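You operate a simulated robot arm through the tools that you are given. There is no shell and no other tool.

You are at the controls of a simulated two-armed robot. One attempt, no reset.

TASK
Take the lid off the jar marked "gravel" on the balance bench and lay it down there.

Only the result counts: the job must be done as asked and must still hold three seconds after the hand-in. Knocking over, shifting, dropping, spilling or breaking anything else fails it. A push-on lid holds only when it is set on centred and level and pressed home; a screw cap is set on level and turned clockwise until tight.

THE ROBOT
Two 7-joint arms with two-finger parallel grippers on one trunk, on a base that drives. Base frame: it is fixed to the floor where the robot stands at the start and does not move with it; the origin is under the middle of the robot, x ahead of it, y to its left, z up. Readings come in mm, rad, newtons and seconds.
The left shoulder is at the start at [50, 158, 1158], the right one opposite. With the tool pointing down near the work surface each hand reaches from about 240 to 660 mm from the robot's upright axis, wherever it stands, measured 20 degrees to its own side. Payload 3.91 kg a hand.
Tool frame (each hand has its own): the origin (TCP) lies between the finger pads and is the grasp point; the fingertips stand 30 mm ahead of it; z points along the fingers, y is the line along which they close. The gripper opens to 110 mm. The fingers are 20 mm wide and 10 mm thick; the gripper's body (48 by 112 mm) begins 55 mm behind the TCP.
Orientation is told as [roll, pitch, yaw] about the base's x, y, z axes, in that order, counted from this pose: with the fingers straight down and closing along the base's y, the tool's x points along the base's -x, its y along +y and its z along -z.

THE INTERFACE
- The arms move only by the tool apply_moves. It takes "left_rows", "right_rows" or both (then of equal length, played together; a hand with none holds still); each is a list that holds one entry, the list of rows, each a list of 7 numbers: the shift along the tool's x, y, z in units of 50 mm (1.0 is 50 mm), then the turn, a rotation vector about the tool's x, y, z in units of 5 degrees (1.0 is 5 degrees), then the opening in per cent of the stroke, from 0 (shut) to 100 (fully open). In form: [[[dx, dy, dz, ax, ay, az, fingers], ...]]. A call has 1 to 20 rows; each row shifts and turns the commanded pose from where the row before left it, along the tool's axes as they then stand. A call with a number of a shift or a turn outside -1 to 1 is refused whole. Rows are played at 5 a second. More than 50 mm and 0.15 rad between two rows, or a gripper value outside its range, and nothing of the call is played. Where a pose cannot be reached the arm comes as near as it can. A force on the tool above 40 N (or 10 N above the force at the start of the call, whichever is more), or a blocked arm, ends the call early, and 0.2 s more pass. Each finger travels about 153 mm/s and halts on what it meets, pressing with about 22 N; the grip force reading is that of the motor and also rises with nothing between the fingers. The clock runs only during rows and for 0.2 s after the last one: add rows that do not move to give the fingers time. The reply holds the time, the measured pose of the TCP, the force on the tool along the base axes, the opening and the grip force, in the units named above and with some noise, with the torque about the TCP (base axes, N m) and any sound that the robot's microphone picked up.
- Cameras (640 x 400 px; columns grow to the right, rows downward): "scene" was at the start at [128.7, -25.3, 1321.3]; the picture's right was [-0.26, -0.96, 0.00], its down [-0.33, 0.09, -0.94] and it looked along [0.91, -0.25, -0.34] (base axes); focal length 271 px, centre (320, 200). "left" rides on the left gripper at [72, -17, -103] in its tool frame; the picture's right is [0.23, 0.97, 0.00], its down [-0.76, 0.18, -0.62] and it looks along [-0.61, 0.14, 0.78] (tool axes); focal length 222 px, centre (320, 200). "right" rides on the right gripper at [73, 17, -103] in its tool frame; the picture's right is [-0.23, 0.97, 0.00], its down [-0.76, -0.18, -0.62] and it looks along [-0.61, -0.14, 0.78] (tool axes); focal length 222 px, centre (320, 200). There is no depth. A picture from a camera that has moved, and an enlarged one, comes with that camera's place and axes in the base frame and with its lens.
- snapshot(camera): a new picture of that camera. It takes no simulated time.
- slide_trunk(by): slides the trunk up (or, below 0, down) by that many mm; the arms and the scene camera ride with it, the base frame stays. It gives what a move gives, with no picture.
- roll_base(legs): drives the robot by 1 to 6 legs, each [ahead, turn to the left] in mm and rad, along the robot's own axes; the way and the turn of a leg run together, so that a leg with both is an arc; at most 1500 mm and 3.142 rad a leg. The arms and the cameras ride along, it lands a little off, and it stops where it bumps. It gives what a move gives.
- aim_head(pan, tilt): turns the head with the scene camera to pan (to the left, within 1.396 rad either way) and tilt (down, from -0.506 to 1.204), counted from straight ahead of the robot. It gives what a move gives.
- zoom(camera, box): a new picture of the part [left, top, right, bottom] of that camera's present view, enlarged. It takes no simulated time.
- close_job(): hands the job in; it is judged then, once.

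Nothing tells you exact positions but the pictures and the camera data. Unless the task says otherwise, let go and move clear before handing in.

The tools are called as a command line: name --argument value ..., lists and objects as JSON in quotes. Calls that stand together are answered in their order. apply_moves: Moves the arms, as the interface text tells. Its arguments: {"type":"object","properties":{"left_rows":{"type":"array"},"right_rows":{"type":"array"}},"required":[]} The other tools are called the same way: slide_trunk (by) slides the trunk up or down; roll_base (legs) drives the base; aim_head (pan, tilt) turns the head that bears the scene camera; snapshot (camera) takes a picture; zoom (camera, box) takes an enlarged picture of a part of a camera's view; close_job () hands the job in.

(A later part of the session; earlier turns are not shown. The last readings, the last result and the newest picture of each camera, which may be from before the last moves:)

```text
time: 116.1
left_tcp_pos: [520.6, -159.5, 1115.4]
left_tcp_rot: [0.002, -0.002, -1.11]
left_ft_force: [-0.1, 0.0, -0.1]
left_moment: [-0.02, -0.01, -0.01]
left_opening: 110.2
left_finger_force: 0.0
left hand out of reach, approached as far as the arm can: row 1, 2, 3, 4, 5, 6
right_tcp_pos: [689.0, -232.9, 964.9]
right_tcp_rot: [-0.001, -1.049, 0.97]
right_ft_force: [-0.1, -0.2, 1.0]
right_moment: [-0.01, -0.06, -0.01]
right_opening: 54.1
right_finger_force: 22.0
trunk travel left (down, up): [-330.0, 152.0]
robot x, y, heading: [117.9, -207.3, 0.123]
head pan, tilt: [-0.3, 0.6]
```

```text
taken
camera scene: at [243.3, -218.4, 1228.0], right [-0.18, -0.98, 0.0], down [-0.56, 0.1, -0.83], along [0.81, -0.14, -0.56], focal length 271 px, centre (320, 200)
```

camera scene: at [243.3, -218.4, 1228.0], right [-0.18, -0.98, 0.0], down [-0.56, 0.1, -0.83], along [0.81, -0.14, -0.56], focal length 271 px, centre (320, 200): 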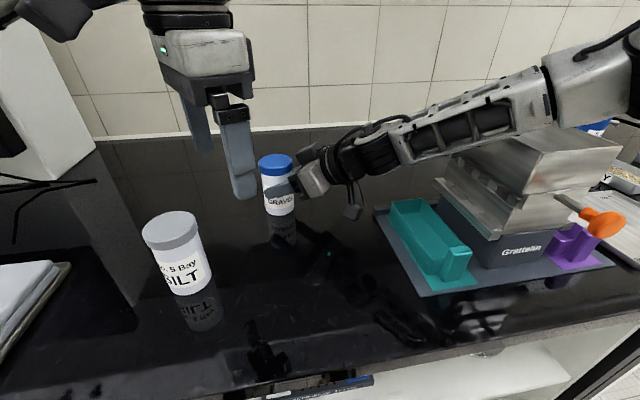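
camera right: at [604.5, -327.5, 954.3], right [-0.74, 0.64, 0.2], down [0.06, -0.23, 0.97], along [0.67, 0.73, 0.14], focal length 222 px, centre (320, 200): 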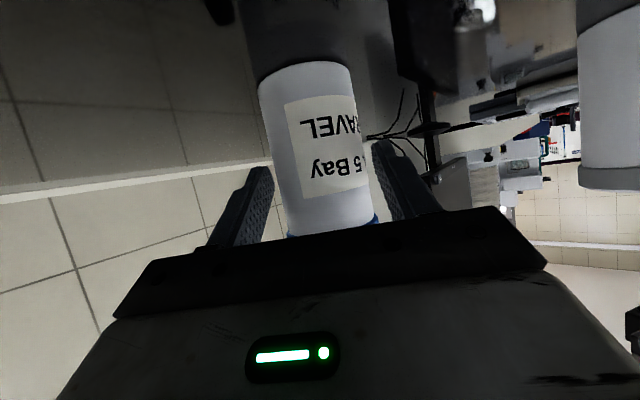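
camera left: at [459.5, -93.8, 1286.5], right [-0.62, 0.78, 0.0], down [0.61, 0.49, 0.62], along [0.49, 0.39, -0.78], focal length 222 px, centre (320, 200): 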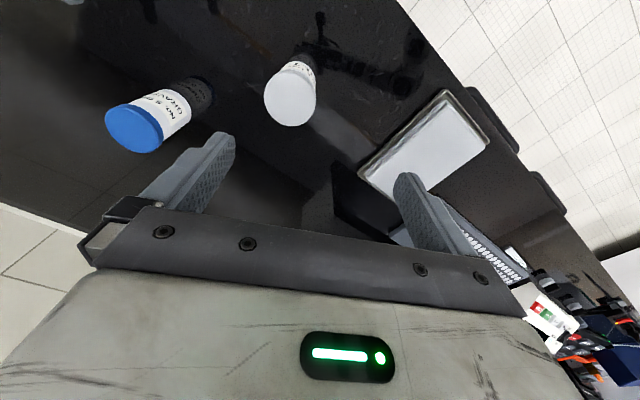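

The left wrist can't turn far enough to fit beside the right gripper from this stance. Swapping roles looks much better: with the robot turned further left, the right hand can lift the lid from above while the left holds the jar from the front. I'll release the jar and back the right hand away.

apply_moves --right_rows '[[[0, 0, 0, 0, 0, 0, 58], [0, 0, 0, 0, 0, 0, 70], [0, 0, 0, 0, 0, 0, 85], [0, 0, 0, 0, 0, 0, 100], [0, 0, 0, 0, 0, 0, 100]]]'

snapshot --camera "right"

zoom --camera "scene" --box '[230, 130, 360, 230]'

```text
time: 117.3
left_tcp_pos: [520.7, -158.9, 1113.6]
left_tcp_rot: [0.004, -0.003, -1.111]
left_ft_force: [-0.2, -0.3, 0.7]
left_moment: [-0.02, 0.03, -0.03]
left_opening: 109.8
left_finger_force: 0.0
right_tcp_pos: [689.5, -234.1, 964.8]
right_tcp_rot: [0.001, -1.047, 0.969]
right_ft_force: [0.5, 0.2, -0.1]
right_moment: [0.01, 0.02, 0.03]
right_opening: 110.1
right_finger_force: 0.0
trunk travel left (down, up): [-330.0, 152.0]
robot x, y, heading: [117.8, -209.1, 0.124]
head pan, tilt: [-0.3, 0.6]
```

```text
taken
camera right: at [604.5, -327.5, 954.3], right [-0.74, 0.64, 0.2], down [0.06, -0.23, 0.97], along [0.67, 0.73, 0.14], focal length 222 px, centre (320, 200)
```

right: 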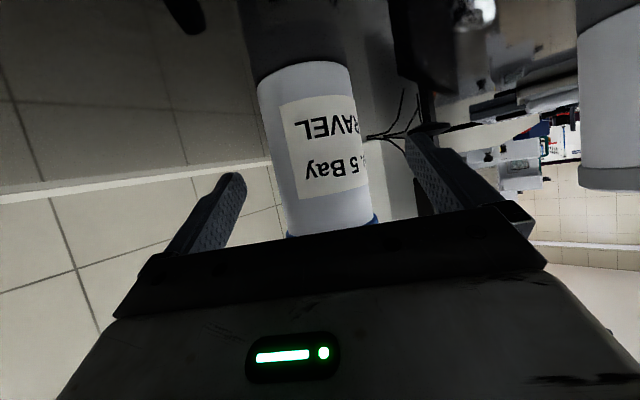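

```text
4.00 times, centred on (295, 180) of scene
camera zoom: at [243.4, -218.3, 1228.0], right [-0.18, -0.98, 0.0], down [-0.56, 0.1, -0.83], along [0.81, -0.14, -0.56], focal length 1084 px, centre (420, 280)
```

zoom: 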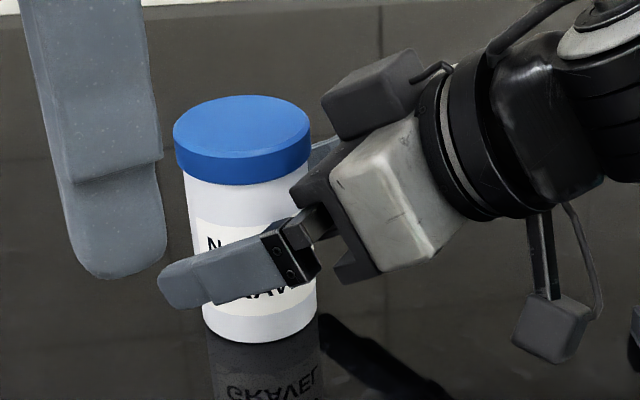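

The jar stayed put. I'll back the right hand out along its approach line and lift it clear.

apply_moves --right_rows '[[[0, 0, -0.6, 0, 0, 0, 100], [0, 0, -0.6, 0, 0, 0, 100], [0, 0, -0.6, 0, 0, 0, 100], [0, 0, -0.5, 0, 0, 0, 100], [-0.563, 0, -0.325, 0, 0, 0, 100], [-0.563, 0, -0.325, 0, 0, 0, 100], [-0.563, 0, -0.325, 0, 0, 0, 100], [-0.563, 0, -0.325, 0, 0, 0, 100], [0, 0, 0, 0, 0, 0, 100]]]'

snapshot --camera "scene"

```text
time: 119.3
left_tcp_pos: [520.9, -158.7, 1114.2]
left_tcp_rot: [0.004, -0.004, -1.113]
left_ft_force: [-0.3, 0.2, 0.6]
left_moment: [-0.03, -0.01, 0.01]
left_opening: 109.7
left_finger_force: 0.1
right_tcp_pos: [631.5, -316.0, 1150.0]
right_tcp_rot: [0.003, -1.049, 0.97]
right_ft_force: [0.7, -0.3, -0.5]
right_moment: [0.02, 0.0, 0.01]
right_opening: 109.9
right_finger_force: 0.1
trunk travel left (down, up): [-330.0, 152.0]
robot x, y, heading: [120.5, -210.1, 0.126]
head pan, tilt: [-0.3, 0.6]
```

```text
taken
camera scene: at [243.5, -218.3, 1228.0], right [-0.18, -0.98, 0.0], down [-0.56, 0.1, -0.83], along [0.81, -0.14, -0.56], focal length 271 px, centre (320, 200)
```

scene: 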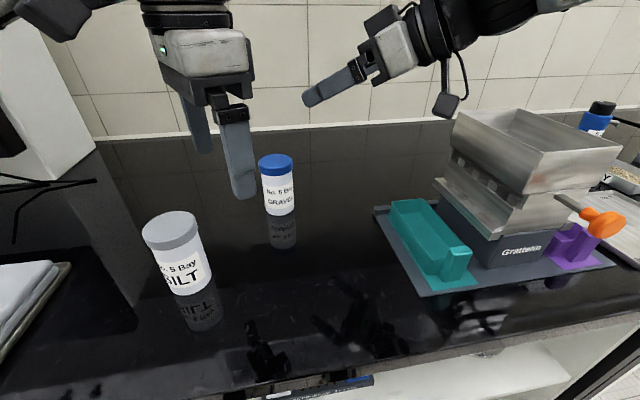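

Clear. Now I'll turn the robot left to about 0.5 rad.

roll_base --legs '[[0, 0.37]]'

aim_head --pan -0.5 --tilt 0.55

snapshot --camera "scene"

```text
time: 120.8
left_tcp_pos: [477.3, -19.9, 1114.2]
left_tcp_rot: [0.001, -0.005, -0.75]
left_ft_force: [-0.3, 0.5, -0.1]
left_moment: [0.02, -0.02, 0.01]
left_opening: 110.1
left_finger_force: 0.0
right_tcp_pos: [636.1, -126.3, 1150.5]
right_tcp_rot: [0.002, -1.046, 1.331]
right_ft_force: [0.1, -0.2, -0.1]
right_moment: [-0.02, 0.03, 0.0]
right_opening: 110.0
right_finger_force: 0.0
trunk travel left (down, up): [-330.0, 152.0]
robot x, y, heading: [116.3, -207.1, 0.484]
head pan, tilt: [-0.3, 0.6]
```

```text
time: 121.5
left_tcp_pos: [478.3, -20.3, 1114.0]
left_tcp_rot: [0.002, -0.004, -0.751]
left_ft_force: [0.2, -0.1, -0.3]
left_moment: [-0.01, -0.03, 0.01]
left_opening: 110.2
left_finger_force: 0.0
right_tcp_pos: [637.4, -127.6, 1149.3]
right_tcp_rot: [0.003, -1.049, 1.329]
right_ft_force: [0.1, -0.4, -0.5]
right_moment: [0.02, 0.01, -0.05]
right_opening: 110.1
right_finger_force: 0.1
trunk travel left (down, up): [-330.0, 152.0]
robot x, y, heading: [116.8, -204.7, 0.483]
head pan, tilt: [-0.499, 0.55]
```

```text
taken
camera scene: at [241.9, -190.3, 1232.5], right [-0.01, -1.0, 0.0], down [-0.52, 0.01, -0.85], along [0.85, -0.01, -0.52], focal length 271 px, centre (320, 200)
```

scene: 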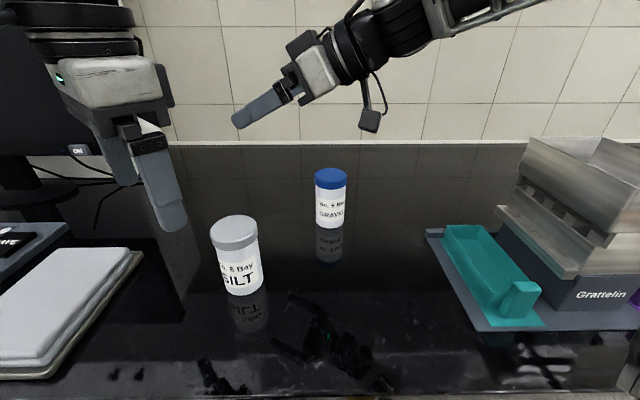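

The turn went well and everything is undisturbed. I'll move the right hand over to its own side and straighten it to point down.

apply_moves --right_rows '[[[0.241, -0.17, -0.617, 0, 0, 0, 100], [0.241, -0.17, -0.617, 0, 0, 0, 100], [0.241, -0.17, -0.617, 0, 0, 0, 100], [0.241, -0.17, -0.617, 0, 0, 0, 100], [0.241, -0.17, -0.617, 0, 0, 0, 100], [0.241, -0.17, -0.617, 0, 0, 0, 100], [0, 0, 0, 0, 1, 0, 100], [0, 0, 0, 0, 1, 0, 100], [0, 0, 0, 0, 1, 0, 100], [0, 0, 0, 0, 1, 0, 100], [0, 0, 0, 0, 1, 0, 100], [0, 0, 0, 0, 1, 0, 100], [0, 0, 0, 0, 1, 0, 100], [0, 0, 0, 0, 1, 0, 100], [0, 0, 0, 0, 1, 0, 100], [0, 0, 0, 0, 1, 0, 100], [0, 0, 0, 0, 1, 0, 100], [0, 0, 0, 0, 1, 0, 100], [0, 0, 0, 0, 0, 0, 100]]]'

apply_moves --right_rows '[[[0, 0, 0, 0, 0, 1, 100], [0, 0, 0, 0, 0, 1, 100], [0, 0, 0, 0, 0, 1, 100], [0, 0, 0, 0, 0, 1, 100], [0, 0, 0, 0, 0, 1, 100], [0, 0, 0, 0, 0, 1, 100], [0, 0, 0, 0, 0, 1, 100], [0, 0, 0, 0, 0, 1, 100], [0, 0, 0, 0, 0, 1, 100], [0, 0, 0, 0, 0, 1, 100], [0, 0, 0, 0, 0, 1, 100], [0, 0, 0, 0, 0, 1, 100], [0, 0, 0, 0, 0, 1, 100], [0, 0, 0, 0, 0, 1, 100], [0, 0, 0, 0, 0, 1, 100], [0, 0, 0, 0, 0, 0.2, 100], [0, 0, 0, 0, 0, 0, 100]]]'

snapshot --camera "scene"

```text
time: 125.5
left_tcp_pos: [477.2, -21.0, 1115.1]
left_tcp_rot: [0.002, -0.004, -0.751]
left_ft_force: [0.5, -0.2, -0.2]
left_moment: [0.02, 0.0, 0.02]
left_opening: 110.0
left_finger_force: 0.0
right_tcp_pos: [641.1, -331.0, 1180.3]
right_tcp_rot: [0.002, 0.0, 1.331]
right_ft_force: [0.1, -0.5, 1.5]
right_moment: [-0.02, 0.01, -0.01]
right_opening: 109.9
right_finger_force: 0.1
trunk travel left (down, up): [-330.0, 152.0]
robot x, y, heading: [119.5, -204.7, 0.483]
head pan, tilt: [-0.499, 0.55]
```

```text
time: 129.1
left_tcp_pos: [477.3, -21.6, 1113.5]
left_tcp_rot: [0.002, -0.004, -0.75]
left_ft_force: [0.0, 0.0, -0.2]
left_moment: [-0.02, -0.01, -0.02]
left_opening: 110.2
left_finger_force: 0.1
right_tcp_pos: [746.7, -495.6, 1196.9]
right_tcp_rot: [0.001, 0.003, 0.008]
right_ft_force: [-0.1, 0.4, -0.6]
right_moment: [0.03, -0.01, 0.01]
right_opening: 109.9
right_finger_force: 0.0
right hand out of reach, approached as far as the arm can: row 7, 8, 9, 10, 11, 12, 13, 14, 15
trunk travel left (down, up): [-330.0, 152.0]
robot x, y, heading: [117.8, -207.0, 0.489]
head pan, tilt: [-0.499, 0.55]
```

```text
taken
camera scene: at [241.9, -190.4, 1232.5], right [-0.01, -1.0, 0.0], down [-0.52, 0.01, -0.85], along [0.85, -0.01, -0.52], focal length 271 px, centre (320, 200)
```

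scene: 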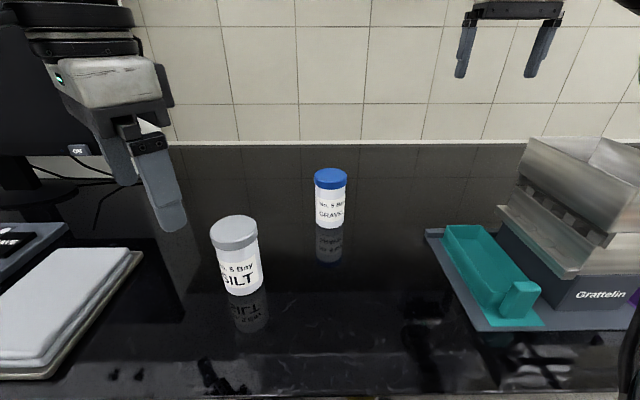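

The right wrist also has a turning limit in that direction, but turned the other way by half a turn the fingers close along the same line. I'll rotate it that way while still in free air.

apply_moves --right_rows '[[[0, 0, 0, 0, 0, -1, 100], [0, 0, 0, 0, 0, -1, 100], [0, 0, 0, 0, 0, -1, 100], [0, 0, 0, 0, 0, -1, 100], [0, 0, 0, 0, 0, -1, 100], [0, 0, 0, 0, 0, -1, 100], [0, 0, 0, 0, 0, -1, 100], [0, 0, 0, 0, 0, -1, 100], [0, 0, 0, 0, 0, -1, 100], [0, 0, 0, 0, 0, -1, 100], [0, 0, 0, 0, 0, -1, 100], [0, 0, 0, 0, 0, -1, 100], [0, 0, 0, 0, 0, -1, 100], [0, 0, 0, 0, 0, -1, 100], [0, 0, 0, 0, 0, -1, 100], [0, 0, 0, 0, 0, -1, 100], [0, 0, 0, 0, 0, -1, 100], [0, 0, 0, 0, 0, -1, 100], [0, 0, 0, 0, 0, 0, 100]]]'

apply_moves --right_rows '[[[0.3, -0.7, 0, 0, 0, 0, 100], [0.3, -0.7, 0, 0, 0, 0, 100], [0.3, -0.7, 0, 0, 0, 0, 100], [0.3, -0.7, 0, 0, 0, 0, 100], [0, 0, 0, 0, 0, 0, 100]]]'

```text
time: 133.1
left_tcp_pos: [477.3, -20.4, 1114.2]
left_tcp_rot: [0.002, -0.004, -0.75]
left_ft_force: [0.2, 0.6, -0.9]
left_moment: [0.02, 0.03, -0.01]
left_opening: 109.8
left_finger_force: 0.0
right_tcp_pos: [743.1, -493.9, 1192.2]
right_tcp_rot: [0.001, -0.002, 1.577]
right_ft_force: [1.1, -0.4, 0.5]
right_moment: [-0.01, -0.01, -0.01]
right_opening: 110.0
right_finger_force: 0.1
trunk travel left (down, up): [-330.0, 152.0]
robot x, y, heading: [116.0, -209.6, 0.484]
head pan, tilt: [-0.499, 0.55]
```

```text
time: 134.3
left_tcp_pos: [476.7, -20.2, 1114.0]
left_tcp_rot: [0.002, -0.003, -0.75]
left_ft_force: [-0.6, -0.9, -0.3]
left_moment: [0.02, 0.0, 0.0]
left_opening: 110.1
left_finger_force: 0.0
right_tcp_pos: [764.8, -495.8, 1185.1]
right_tcp_rot: [-0.002, 0.001, 1.574]
right_ft_force: [0.2, 0.1, 0.7]
right_moment: [-0.03, 0.01, 0.0]
right_opening: 110.0
right_finger_force: 0.0
right hand out of reach, approached as far as the arm can: row 1, 2, 3, 4
trunk travel left (down, up): [-330.0, 152.0]
robot x, y, heading: [118.2, -207.2, 0.486]
head pan, tilt: [-0.499, 0.55]
```

I sent that last move the wrong way along the tool axes; it did no harm. Now I'll bring the hand back toward the space beside the jar.

apply_moves --right_rows '[[[-0.55, 0.4, 0, 0, 0, 0, 100], [-0.55, 0.4, 0, 0, 0, 0, 100], [-0.55, 0.4, 0, 0, 0, 0, 100], [-0.55, 0.4, 0, 0, 0, 0, 100], [-0.55, 0.4, 0, 0, 0, 0, 100], [-0.55, 0.4, 0, 0, 0, 0, 100], [0, 0, 0, 0, 0, 0, 100]]]'

snapshot --camera "scene"

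```text
time: 135.9
left_tcp_pos: [476.8, -20.1, 1114.2]
left_tcp_rot: [0.002, -0.004, -0.751]
left_ft_force: [0.0, -0.6, 0.3]
left_moment: [0.02, 0.0, -0.04]
left_opening: 110.2
left_finger_force: 0.0
right_tcp_pos: [641.6, -333.8, 1182.9]
right_tcp_rot: [-0.001, -0.002, 1.578]
right_ft_force: [-0.6, 0.3, 0.7]
right_moment: [0.02, -0.02, 0.01]
right_opening: 110.0
right_finger_force: 0.1
trunk travel left (down, up): [-330.0, 152.0]
robot x, y, heading: [119.8, -208.9, 0.488]
head pan, tilt: [-0.499, 0.55]
```

```text
taken
camera scene: at [242.0, -190.4, 1232.5], right [-0.01, -1.0, 0.0], down [-0.52, 0.01, -0.85], along [0.85, -0.01, -0.52], focal length 271 px, centre (320, 200)
```

scene: 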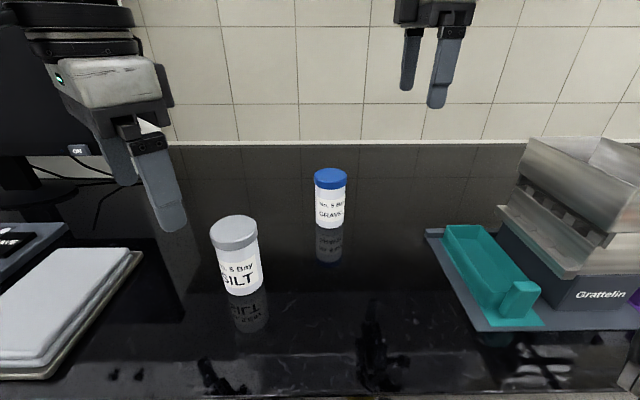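

apply_moves --right_rows '[[[0, 0, 0, 0, 0, -1, 100], [0, 0, 0, 0, 0, -1, 100], [0, 0, 0, 0, 0, -1, 100], [0, 0, 0, 0, 0, -1, 100], [0, 0, 0, 0, 0, -1, 100], [0, 0, 0, 0, 0, -1, 100], [0, 0, 0, 0, 0, -1, 100], [0, 0, 0, 0, 0, -1, 100], [0, 0, 0, 0, 0, -1, 100], [0, 0, 0, 0, 0, -1, 100], [0, 0, 0, 0, 0, -1, 100], [0, 0, 0, 0, 0, -1, 100], [0, 0, 0, 0, 0, -1, 100], [0, 0, 0, 0, 0, -1, 100], [0, 0, 0, 0, 0, -1, 100], [0, 0, 0, 0, 0, -1, 100], [0, 0, 0, 0, 0, -1, 100], [0, 0, 0, 0, 0, 0, 100]]]'

snapshot --camera "right"

```text
time: 139.7
left_tcp_pos: [477.7, -18.3, 1115.4]
left_tcp_rot: [0.001, -0.006, -0.751]
left_ft_force: [-1.0, -0.5, 0.6]
left_moment: [0.03, 0.02, -0.04]
left_opening: 110.0
left_finger_force: 0.0
right_tcp_pos: [641.0, -334.3, 1184.5]
right_tcp_rot: [-0.001, 0.0, 3.062]
right_ft_force: [-0.4, 0.0, 1.0]
right_moment: [-0.02, 0.0, 0.01]
right_opening: 110.0
right_finger_force: 0.1
trunk travel left (down, up): [-330.0, 152.0]
robot x, y, heading: [121.4, -207.6, 0.483]
head pan, tilt: [-0.499, 0.55]
```

```text
taken
camera right: at [711.2, -357.6, 1288.8], right [-0.3, -0.95, 0.0], down [-0.74, 0.24, 0.62], along [-0.59, 0.19, -0.78], focal length 222 px, centre (320, 200)
```

right: 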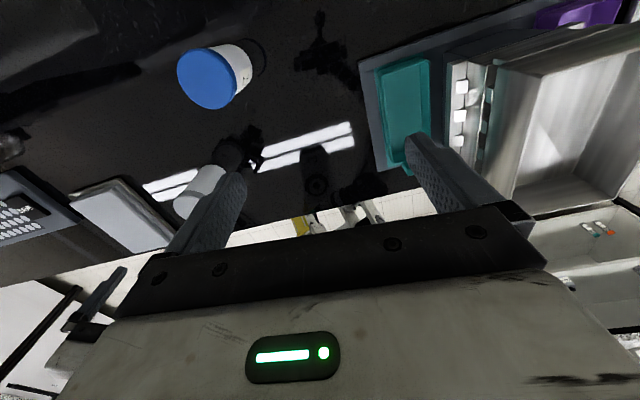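

The half-turned orientation is fine. Now I'll test whether the right hand can get directly above the lid, staying well over it.

apply_moves --right_rows '[[[0.22, -0.61, 0.42, 0, 0, 0, 100], [0.22, -0.61, 0.42, 0, 0, 0, 100], [0.22, -0.61, 0.42, 0, 0, 0, 100], [0.22, -0.61, 0.42, 0, 0, 0, 100], [0, 0, 0, 0, 0, 0, 100]]]'

snapshot --camera "right"

snapshot --camera "scene"

```text
time: 140.9
left_tcp_pos: [477.9, -20.1, 1114.6]
left_tcp_rot: [0.001, -0.003, -0.751]
left_ft_force: [-0.3, -0.5, -0.4]
left_moment: [0.0, 0.02, 0.02]
left_opening: 110.1
left_finger_force: 0.0
right_tcp_pos: [691.0, -217.0, 1101.8]
right_tcp_rot: [-0.001, -0.001, 3.06]
right_ft_force: [-0.4, 0.0, -1.2]
right_moment: [0.01, -0.06, -0.02]
right_opening: 110.1
right_finger_force: 0.0
trunk travel left (down, up): [-330.0, 152.0]
robot x, y, heading: [117.4, -206.4, 0.489]
head pan, tilt: [-0.499, 0.55]
```

```text
taken
camera right: at [762.3, -239.8, 1204.9], right [-0.31, -0.95, 0.0], down [-0.74, 0.24, 0.62], along [-0.59, 0.19, -0.78], focal length 222 px, centre (320, 200)
```

right: 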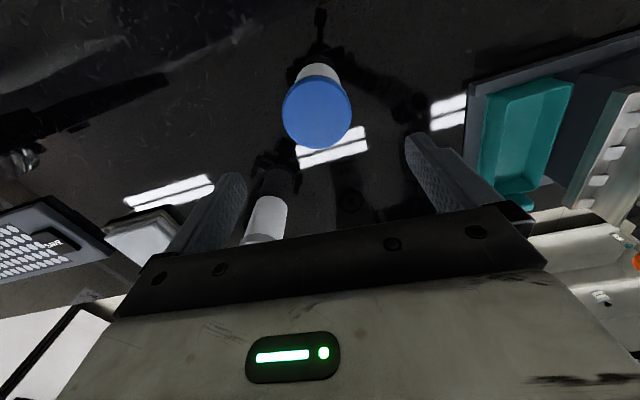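

```text
taken
camera scene: at [241.7, -190.5, 1232.5], right [-0.01, -1.0, 0.0], down [-0.52, 0.01, -0.85], along [0.85, -0.01, -0.52], focal length 271 px, centre (320, 200)
```

scene: 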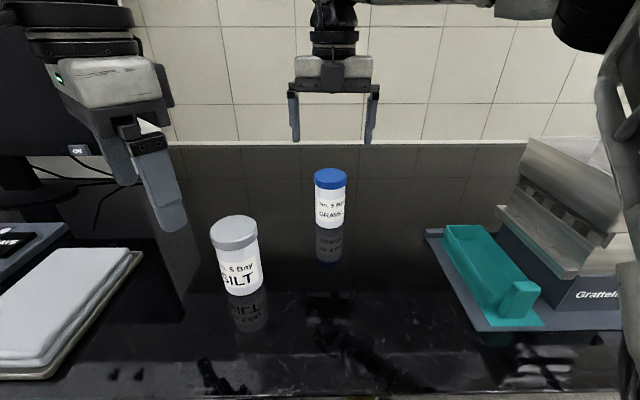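

The right hand reaches right above the lid with room to spare. Now I'll bring the left hand round to hold the jar from the front: first turn it straight and slide it over in front of the jar, high above SILT.

apply_moves --left_rows '[[[0, 0, -0.06, 0, 0, -0.956, 100], [0, 0, -0.06, 0, 0, -0.956, 100], [0, 0, -0.06, 0, 0, -0.956, 100], [0, 0, -0.06, 0, 0, -0.956, 100], [0, 0, -0.06, 0, 0, -0.956, 100], [0, 0, 0, 0, 0, -0.956, 100], [0, 0, 0, 0, 0, -0.956, 100], [0, 0, 0, 0, 0, -0.956, 100], [0, 0, 0, 0, 0, -0.956, 100], [0.09, -0.65, 0, 0, 0, 0, 100], [0.09, -0.65, 0, 0, 0, 0, 100], [0.09, -0.65, 0, 0, 0, 0, 100], [0.09, -0.65, 0, 0, 0, 0, 100], [0.09, -0.65, 0, 0, 0, 0, 100], [0.09, -0.65, 0, 0, 0, 0, 100], [0, 0, 0, 0, 0, 0, 100]]]'

snapshot --camera "scene"

```text
time: 144.3
left_tcp_pos: [450.7, -216.5, 1129.9]
left_tcp_rot: [0.001, -0.003, 0.0]
left_ft_force: [0.4, -0.1, 0.2]
left_moment: [0.0, 0.02, -0.02]
left_opening: 109.9
left_finger_force: 0.0
right_tcp_pos: [691.6, -216.1, 1101.0]
right_tcp_rot: [-0.002, -0.003, 3.059]
right_ft_force: [-0.5, -0.9, 0.9]
right_moment: [0.0, -0.01, 0.01]
right_opening: 109.9
right_finger_force: 0.0
trunk travel left (down, up): [-330.0, 152.0]
robot x, y, heading: [117.9, -209.3, 0.485]
head pan, tilt: [-0.499, 0.55]
```

```text
taken
camera scene: at [241.9, -190.2, 1232.5], right [-0.01, -1.0, 0.0], down [-0.52, 0.01, -0.85], along [0.85, -0.01, -0.52], focal length 271 px, centre (320, 200)
```

scene: 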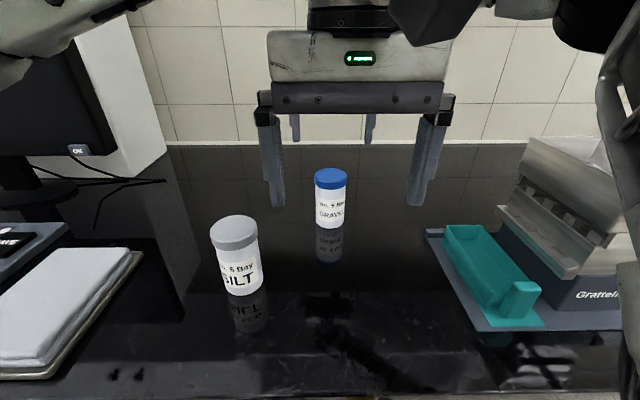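

apply_moves --left_rows '[[[-0.205, 0, 0.166, 0, -1, 0, 100], [-0.19, 0, 0.183, 0, -1, 0, 100], [-0.173, 0, 0.199, 0, -1, 0, 100], [-0.155, 0, 0.213, 0, -1, 0, 100], [-0.136, 0, 0.226, 0, -1, 0, 100], [-0.116, 0, 0.237, 0, -1, 0, 100], [-0.095, 0, 0.246, 0, -1, 0, 100], [-0.073, 0, 0.254, 0, -1, 0, 100], [-0.05, 0, 0.259, 0, -1, 0, 100], [-0.028, 0, 0.262, 0, -1, 0, 100], [-0.005, 0, 0.264, 0, -1, 0, 100], [0.018, 0, 0.263, 0, -1, 0, 100], [0, 0, 0, 0, 0, 0, 100]]]'

snapshot --camera "scene"

snapshot --camera "left"

```text
time: 147.1
left_tcp_pos: [573.2, -213.6, 1027.7]
left_tcp_rot: [0.001, -1.053, 0.0]
left_ft_force: [0.3, -0.8, -0.4]
left_moment: [0.02, -0.01, 0.0]
left_opening: 110.0
left_finger_force: 0.1
right_tcp_pos: [691.1, -216.4, 1101.1]
right_tcp_rot: [-0.002, -0.002, 3.06]
right_ft_force: [-0.5, 0.9, 0.2]
right_moment: [-0.01, 0.02, -0.02]
right_opening: 110.0
right_finger_force: 0.1
trunk travel left (down, up): [-330.0, 152.0]
robot x, y, heading: [116.8, -204.7, 0.483]
head pan, tilt: [-0.499, 0.55]
```

```text
taken
camera scene: at [241.9, -190.4, 1232.5], right [-0.01, -1.0, 0.0], down [-0.52, 0.01, -0.85], along [0.85, -0.01, -0.52], focal length 271 px, centre (320, 200)
```

scene: 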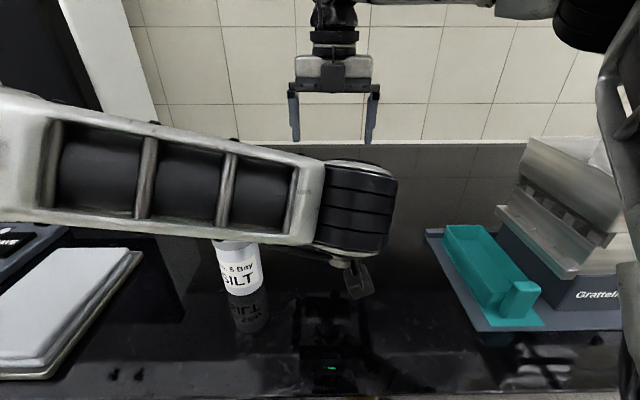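

```text
taken
camera left: at [447.3, -231.0, 1016.6], right [-0.11, 0.97, -0.2], down [-0.16, 0.18, 0.97], along [0.98, 0.14, 0.14], focal length 222 px, centre (320, 200)
```

left: 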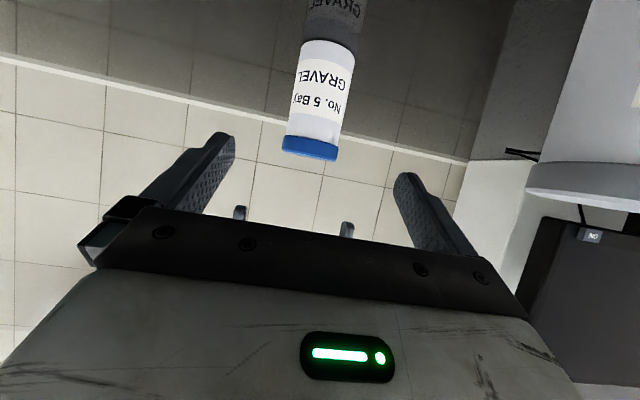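

The left hand is lined up on the jar, about 2 mm off sideways. I'll move in 70 mm and re-check.

apply_moves --left_rows '[[[0.07, -0.046, 0.4, 0, 0, 0, 100], [0, 0, 0.5, 0, 0, 0, 100], [0, 0, 0.5, 0, 0, 0, 100], [0, 0, 0, 0, 0, 0, 100]]]'

snapshot --camera "left"

snapshot --camera "right"

```text
time: 148.1
left_tcp_pos: [633.6, -217.1, 991.5]
left_tcp_rot: [-0.001, -1.05, 0.001]
left_ft_force: [0.7, -0.3, -0.4]
left_moment: [0.01, 0.02, 0.02]
left_opening: 109.9
left_finger_force: 0.1
right_tcp_pos: [690.9, -216.4, 1102.1]
right_tcp_rot: [-0.001, -0.001, 3.059]
right_ft_force: [-0.5, -0.5, -0.1]
right_moment: [-0.02, 0.0, -0.01]
right_opening: 110.3
right_finger_force: 0.1
trunk travel left (down, up): [-330.0, 152.0]
robot x, y, heading: [117.2, -210.0, 0.485]
head pan, tilt: [-0.499, 0.55]
```

```text
taken
camera left: at [506.7, -234.1, 979.4], right [-0.11, 0.97, -0.2], down [-0.16, 0.18, 0.97], along [0.98, 0.14, 0.14], focal length 222 px, centre (320, 200)
```

left: 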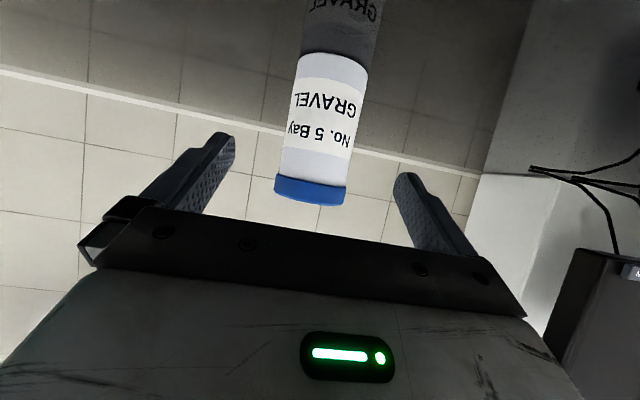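

```text
taken
camera right: at [762.3, -239.9, 1204.9], right [-0.31, -0.95, 0.0], down [-0.74, 0.24, 0.62], along [-0.59, 0.19, -0.78], focal length 222 px, centre (320, 200)
```

right: 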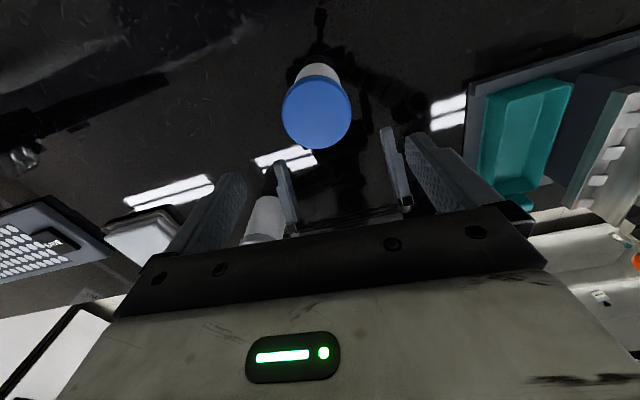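

Nicely centred in both hand cameras. I'll advance the last 50 mm.

apply_moves --left_rows '[[[0, 0, 0.25, 0, 0, 0, 100], [0, 0, 0.25, 0, 0, 0, 100], [0, 0, 0.25, 0, 0, 0, 100], [0, 0, 0.25, 0, 0, 0, 100], [0, 0, 0, 0, 0, 0, 100]]]'

snapshot --camera "left"

snapshot --camera "right"

```text
time: 149.3
left_tcp_pos: [676.4, -217.3, 967.9]
left_tcp_rot: [0.0, -1.051, 0.0]
left_ft_force: [1.4, -0.8, 0.3]
left_moment: [-0.07, -0.04, 0.01]
left_opening: 109.9
left_finger_force: 0.0
right_tcp_pos: [690.1, -216.0, 1100.5]
right_tcp_rot: [-0.003, -0.002, 3.061]
right_ft_force: [0.5, -0.2, 0.1]
right_moment: [0.01, 0.01, 0.0]
right_opening: 110.1
right_finger_force: 0.1
trunk travel left (down, up): [-330.0, 152.0]
robot x, y, heading: [114.7, -206.7, 0.483]
head pan, tilt: [-0.499, 0.55]
```

```text
taken
camera left: at [549.9, -234.9, 956.8], right [-0.11, 0.97, -0.2], down [-0.16, 0.18, 0.97], along [0.98, 0.14, 0.14], focal length 222 px, centre (320, 200)
```

left: 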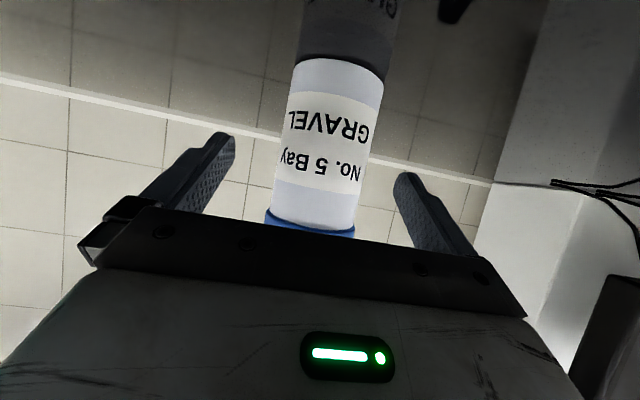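

```text
taken
camera right: at [762.3, -239.9, 1204.9], right [-0.31, -0.95, 0.0], down [-0.74, 0.24, 0.62], along [-0.59, 0.19, -0.78], focal length 222 px, centre (320, 200)
```

right: 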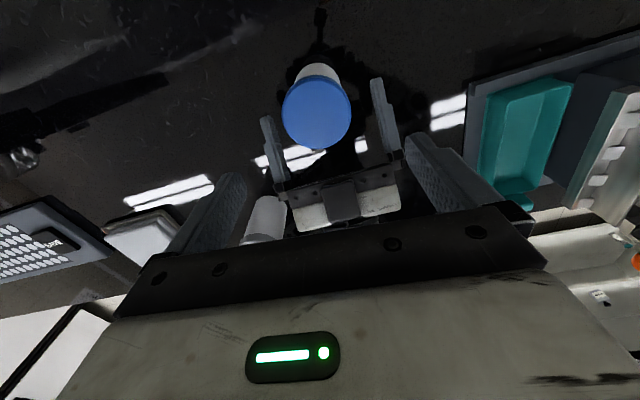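

The jar is squarely between the left fingers. I'll close them gently and then grip.

apply_moves --left_rows '[[[0, 0, 0, 0, 0, 0, 80], [0, 0, 0, 0, 0, 0, 64], [0, 0, 0, 0, 0, 0, 60], [0, 0, 0, 0, 0, 0, 56], [0, 0, 0, 0, 0, 0, 52], [0, 0, 0, 0, 0, 0, 46], [0, 0, 0, 0, 0, 0, 40], [0, 0, 0, 0, 0, 0, 40], [0, 0, 0, 0, 0, 0, 40]]]'

snapshot --camera "left"

snapshot --camera "right"

```text
time: 151.3
left_tcp_pos: [676.5, -216.2, 968.4]
left_tcp_rot: [-0.001, -1.051, 0.0]
left_ft_force: [-0.2, 0.3, 1.7]
left_moment: [-0.01, -0.04, -0.01]
left_opening: 55.0
left_finger_force: 21.5
right_tcp_pos: [690.2, -216.9, 1100.7]
right_tcp_rot: [-0.001, 0.0, 3.059]
right_ft_force: [-0.8, -0.3, 0.6]
right_moment: [-0.01, 0.03, -0.01]
right_opening: 109.9
right_finger_force: 0.2
trunk travel left (down, up): [-330.0, 152.0]
robot x, y, heading: [118.2, -206.2, 0.484]
head pan, tilt: [-0.499, 0.55]
```

```text
taken
camera left: at [549.7, -234.9, 957.0], right [-0.11, 0.97, -0.2], down [-0.16, 0.18, 0.97], along [0.98, 0.14, 0.14], focal length 222 px, centre (320, 200)
```

left: 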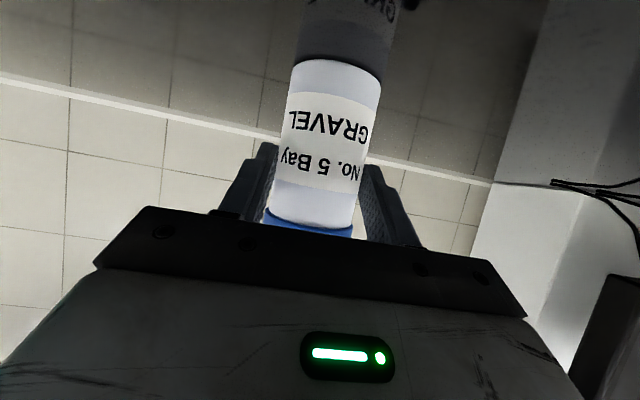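

```text
taken
camera right: at [762.2, -239.9, 1205.0], right [-0.31, -0.95, 0.0], down [-0.74, 0.24, 0.62], along [-0.59, 0.19, -0.78], focal length 222 px, centre (320, 200)
```

right: 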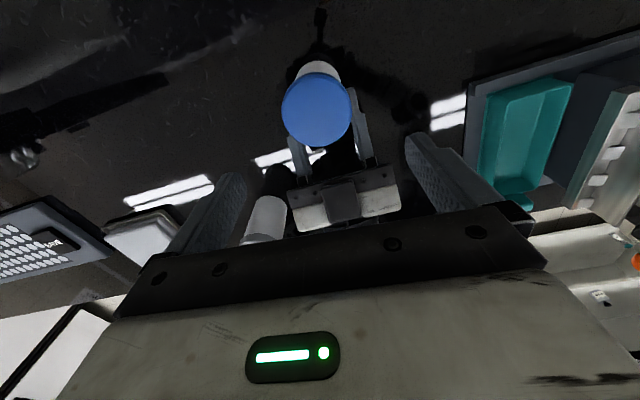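

The left hand holds the jar firmly. Now I'll measure the lid's exact position under the right hand.

zoom --camera "right" --box '[240, 40, 420, 240]'

aim_head --pan -0.75 --tilt 0.45

snapshot --camera "scene"

```text
2.00 times, centred on (330, 140) of right
camera zoom: at [762.2, -239.9, 1205.0], right [-0.31, -0.95, 0.0], down [-0.74, 0.24, 0.62], along [-0.59, 0.19, -0.78], focal length 444 px, centre (300, 320)
```

zoom: 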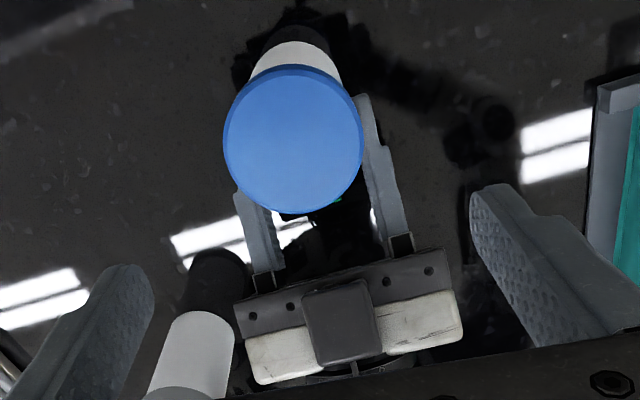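

```text
time: 152.1
left_tcp_pos: [676.4, -217.0, 968.5]
left_tcp_rot: [0.0, -1.05, 0.001]
left_ft_force: [-0.1, 0.7, 1.3]
left_moment: [-0.02, -0.05, 0.01]
left_opening: 54.8
left_finger_force: 21.8
right_tcp_pos: [691.3, -216.7, 1101.8]
right_tcp_rot: [-0.001, -0.002, 3.057]
right_ft_force: [0.1, 0.4, -0.4]
right_moment: [0.0, 0.01, -0.01]
right_opening: 110.1
right_finger_force: 0.1
trunk travel left (down, up): [-330.0, 152.0]
robot x, y, heading: [116.7, -206.9, 0.485]
head pan, tilt: [-0.75, 0.45]
```

```text
taken
camera scene: at [240.6, -213.1, 1241.5], right [-0.26, -0.96, 0.0], down [-0.42, 0.11, -0.9], along [0.87, -0.24, -0.44], focal length 271 px, centre (320, 200)
```

scene: 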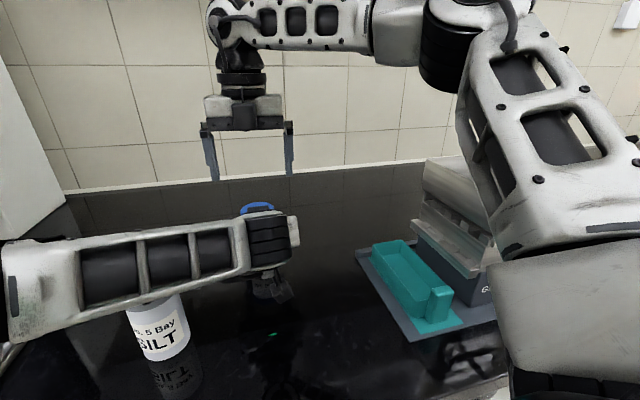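

The three cameras agree best with the lid top at about (704,-218,999), roughly 9 mm further away and lower than my first estimate. That puts the left fingertips only just at the jar's widest point, so I'll loosen, move in 11 mm and grip again.

apply_moves --left_rows '[[[0, 0, 0, 0, 0, 0, 58], [0, 0, 0, 0, 0, 0, 70], [0, 0, 0, 0, 0, 0, 70], [0, 0, 0.11, 0, 0, 0, 70], [0, 0, 0.11, 0, 0, 0, 70], [0, 0, 0, 0, 0, 0, 70]]]'

snapshot --camera "left"

zoom --camera "right" --box '[240, 40, 420, 240]'

```text
time: 153.5
left_tcp_pos: [686.4, -218.4, 963.7]
left_tcp_rot: [0.001, -1.05, -0.001]
left_ft_force: [-0.2, 0.2, 0.0]
left_moment: [-0.01, 0.01, 0.02]
left_opening: 76.9
left_finger_force: 0.1
right_tcp_pos: [690.9, -215.8, 1101.1]
right_tcp_rot: [-0.001, -0.003, 3.06]
right_ft_force: [-0.9, -0.1, -0.1]
right_moment: [0.01, 0.0, 0.03]
right_opening: 110.0
right_finger_force: 0.1
trunk travel left (down, up): [-330.0, 152.0]
robot x, y, heading: [119.4, -205.0, 0.484]
head pan, tilt: [-0.75, 0.45]
```

```text
taken
camera left: at [559.4, -234.7, 951.6], right [-0.11, 0.97, -0.2], down [-0.16, 0.18, 0.97], along [0.98, 0.14, 0.14], focal length 222 px, centre (320, 200)
```

left: 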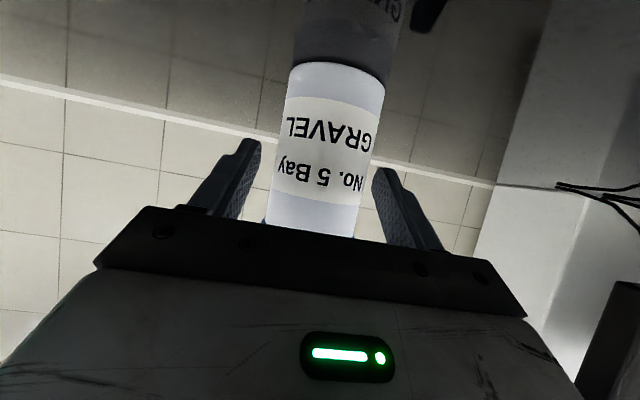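

```text
2.00 times, centred on (330, 140) of right
camera zoom: at [762.4, -239.9, 1204.9], right [-0.31, -0.95, 0.0], down [-0.74, 0.24, 0.62], along [-0.59, 0.19, -0.78], focal length 444 px, centre (300, 320)
```

zoom: 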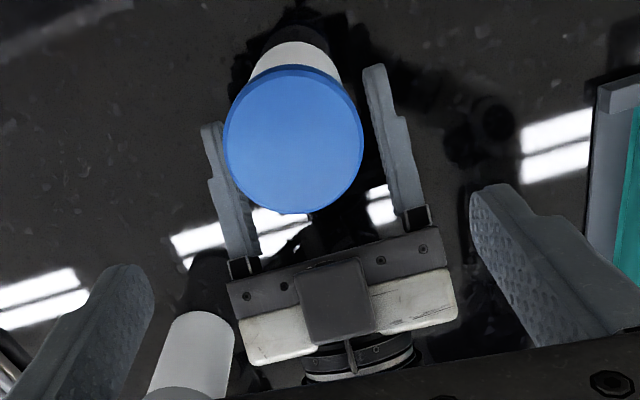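

The jar hasn't moved and the fingers are now well past its middle. Gripping again.

apply_moves --left_rows '[[[0, 0, 0, 0, 0, 0, 62], [0, 0, 0, 0, 0, 0, 56], [0, 0, 0, 0, 0, 0, 52], [0, 0, 0, 0, 0, 0, 46], [0, 0, 0, 0, 0, 0, 36], [0, 0, 0, 0, 0, 0, 36], [0, 0, 0, 0, 0, 0, 36]]]'

zoom --camera "right" --box '[240, 40, 420, 240]'

```text
time: 155.1
left_tcp_pos: [685.3, -218.0, 964.0]
left_tcp_rot: [0.001, -1.05, 0.001]
left_ft_force: [-0.3, 0.4, 0.6]
left_moment: [0.02, 0.02, 0.03]
left_opening: 54.1
left_finger_force: 21.7
right_tcp_pos: [691.0, -215.9, 1101.3]
right_tcp_rot: [-0.001, -0.002, 3.061]
right_ft_force: [0.3, 0.2, 0.1]
right_moment: [-0.05, 0.0, 0.02]
right_opening: 110.0
right_finger_force: 0.0
trunk travel left (down, up): [-330.0, 152.0]
robot x, y, heading: [118.5, -206.4, 0.48]
head pan, tilt: [-0.75, 0.45]
```

```text
2.00 times, centred on (330, 140) of right
camera zoom: at [762.3, -239.9, 1204.9], right [-0.31, -0.95, 0.0], down [-0.74, 0.24, 0.62], along [-0.59, 0.19, -0.78], focal length 444 px, centre (300, 320)
```

zoom: 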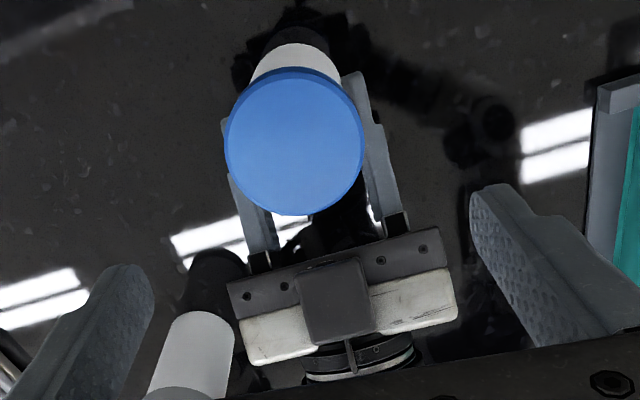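

The lid centre is 14 mm ahead of the right hand's axis. I'll shift over it and come down to about 30 mm above the lid, then check.

apply_moves --right_rows '[[[0.284, 0, 0, 0, 0, 0, 100], [0, 0, 0.4, 0, 0, 0, 100], [0, 0, 0.4, 0, 0, 0, 100], [0, 0, 0, 0, 0, 0, 100]]]'

snapshot --camera "right"

snapshot --camera "scene"

```text
time: 156.1
left_tcp_pos: [684.3, -217.7, 963.1]
left_tcp_rot: [0.0, -1.05, 0.001]
left_ft_force: [-0.2, -0.1, 0.7]
left_moment: [0.04, 0.04, 0.01]
left_opening: 54.7
left_finger_force: 22.5
right_tcp_pos: [706.4, -216.9, 1061.0]
right_tcp_rot: [-0.001, 0.0, 3.059]
right_ft_force: [-0.3, -0.8, -0.3]
right_moment: [0.01, 0.0, -0.02]
right_opening: 109.9
right_finger_force: 0.0
trunk travel left (down, up): [-330.0, 152.0]
robot x, y, heading: [117.3, -205.6, 0.484]
head pan, tilt: [-0.75, 0.45]
```

```text
taken
camera right: at [777.4, -241.0, 1164.6], right [-0.31, -0.95, 0.0], down [-0.74, 0.24, 0.62], along [-0.59, 0.19, -0.78], focal length 222 px, centre (320, 200)
```

right: 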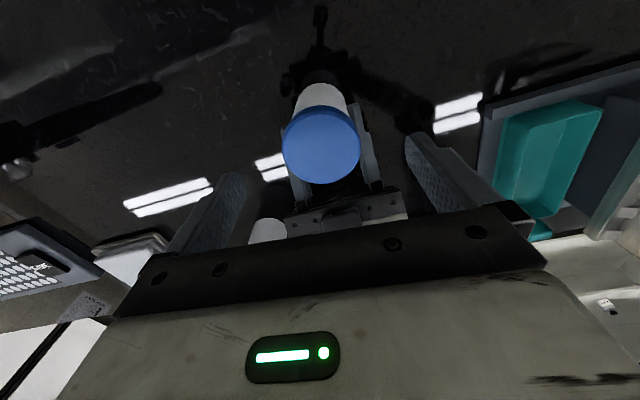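

```text
taken
camera scene: at [240.8, -213.2, 1241.5], right [-0.26, -0.96, 0.0], down [-0.42, 0.11, -0.9], along [0.87, -0.24, -0.44], focal length 271 px, centre (320, 200)
```

scene: 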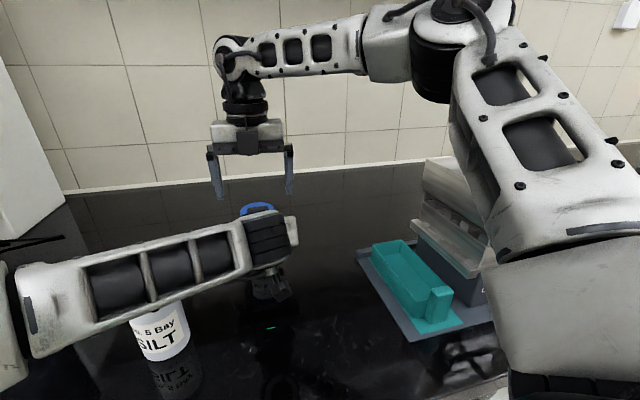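

Centred over the lid to within a millimetre. I'll go down so the fingertips sit about 14 mm below the lid's top.

apply_moves --right_rows '[[[0, 0, 0.23, 0, 0, 0, 100], [0, 0, 0.23, 0, 0, 0, 100], [0, 0, 0.23, 0, 0, 0, 100], [0, 0, 0.22, 0, 0, 0, 100], [0, 0, 0, 0, 0, 0, 100]]]'

snapshot --camera "right"

snapshot --camera "left"

```text
time: 157.3
left_tcp_pos: [686.4, -217.0, 962.7]
left_tcp_rot: [-0.002, -1.051, 0.0]
left_ft_force: [0.5, 0.6, 0.4]
left_moment: [0.09, -0.03, 0.0]
left_opening: 54.6
left_finger_force: 22.1
right_tcp_pos: [705.6, -216.3, 1014.2]
right_tcp_rot: [-0.002, -0.001, 3.06]
right_ft_force: [0.2, -0.9, 0.6]
right_moment: [-0.01, 0.0, 0.01]
right_opening: 110.2
right_finger_force: 0.0
trunk travel left (down, up): [-330.0, 152.0]
robot x, y, heading: [116.9, -206.7, 0.486]
head pan, tilt: [-0.75, 0.45]
```

```text
taken
camera right: at [776.9, -240.6, 1118.3], right [-0.31, -0.95, 0.0], down [-0.74, 0.24, 0.62], along [-0.59, 0.19, -0.78], focal length 222 px, centre (320, 200)
```

right: 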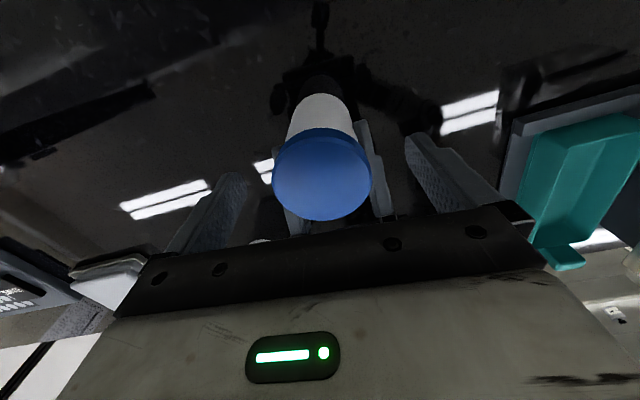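

```text
taken
camera left: at [559.3, -234.7, 951.6], right [-0.11, 0.97, -0.2], down [-0.16, 0.18, 0.97], along [0.98, 0.14, 0.14], focal length 222 px, centre (320, 200)
```

left: 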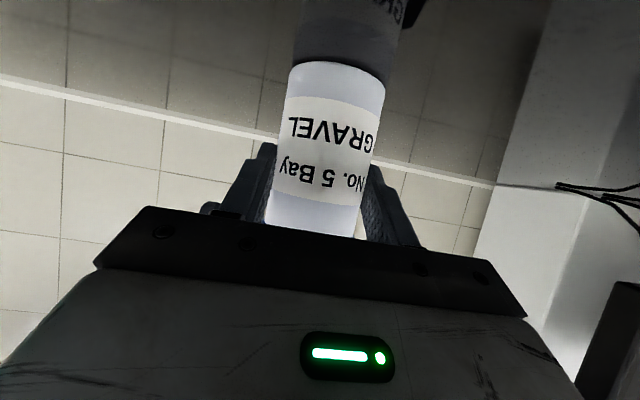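

Positioned nicely around the lid. Now I'll close the right fingers on it.

apply_moves --right_rows '[[[0, 0, 0, 0, 0, 0, 80], [0, 0, 0, 0, 0, 0, 66], [0, 0, 0, 0, 0, 0, 60], [0, 0, 0, 0, 0, 0, 56], [0, 0, 0, 0, 0, 0, 50], [0, 0, 0, 0, 0, 0, 40], [0, 0, 0, 0, 0, 0, 40], [0, 0, 0, 0, 0, 0, 40]]]'

snapshot --camera "right"

zoom --camera "scene" --box '[180, 120, 340, 300]'

```text
time: 159.1
left_tcp_pos: [685.4, -216.6, 963.3]
left_tcp_rot: [0.0, -1.051, -0.001]
left_ft_force: [-0.5, 2.2, 0.1]
left_moment: [-0.02, 0.0, 0.01]
left_opening: 54.0
left_finger_force: 21.7
right_tcp_pos: [706.3, -218.3, 1014.9]
right_tcp_rot: [-0.001, -0.004, 3.059]
right_ft_force: [-0.7, -1.6, 0.1]
right_moment: [-0.04, 0.0, 0.0]
right_opening: 60.0
right_finger_force: 21.8
trunk travel left (down, up): [-330.0, 152.0]
robot x, y, heading: [122.8, -204.4, 0.481]
head pan, tilt: [-0.75, 0.45]
```

```text
taken
camera right: at [777.0, -240.7, 1118.4], right [-0.31, -0.95, 0.0], down [-0.74, 0.24, 0.62], along [-0.59, 0.19, -0.78], focal length 222 px, centre (320, 200)
```

right: 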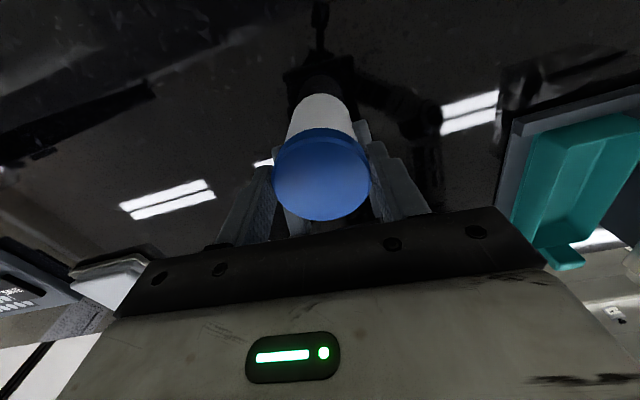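

```text
2.22 times, centred on (260, 210) of scene
camera zoom: at [240.7, -213.3, 1241.5], right [-0.26, -0.96, 0.0], down [-0.42, 0.11, -0.9], along [0.87, -0.24, -0.44], focal length 602 px, centre (453, 178)
```

zoom: 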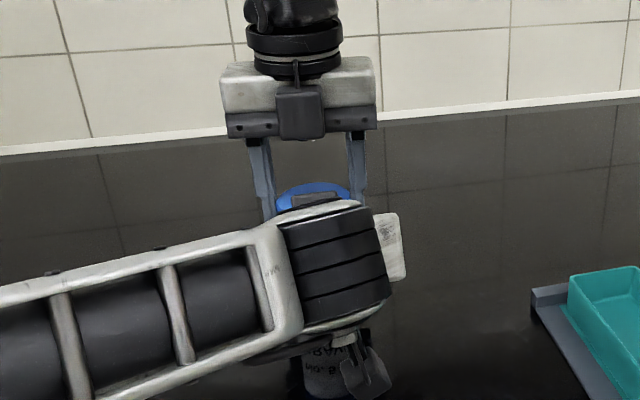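

The lid is held (60 mm, 22 N) and the jar body too. I'll start with a small upward pull and watch the forces.

apply_moves --right_rows '[[[0, 0, -0.04, 0, 0, 0, 40], [0, 0, -0.04, 0, 0, 0, 40], [0, 0, 0, 0, 0, 0, 40]]]'

```text
time: 159.9
left_tcp_pos: [686.4, -217.4, 964.2]
left_tcp_rot: [-0.001, -1.052, -0.002]
left_ft_force: [4.5, -4.2, 13.0]
left_moment: [0.13, -0.09, -0.04]
left_opening: 54.4
left_finger_force: 22.1
right_tcp_pos: [706.1, -217.6, 1018.0]
right_tcp_rot: [0.0, -0.004, 3.064]
right_ft_force: [-4.4, 4.2, -15.1]
right_moment: [0.09, 0.02, -0.08]
right_opening: 60.1
right_finger_force: 22.1
trunk travel left (down, up): [-330.0, 152.0]
robot x, y, heading: [121.1, -203.0, 0.486]
head pan, tilt: [-0.75, 0.45]
```

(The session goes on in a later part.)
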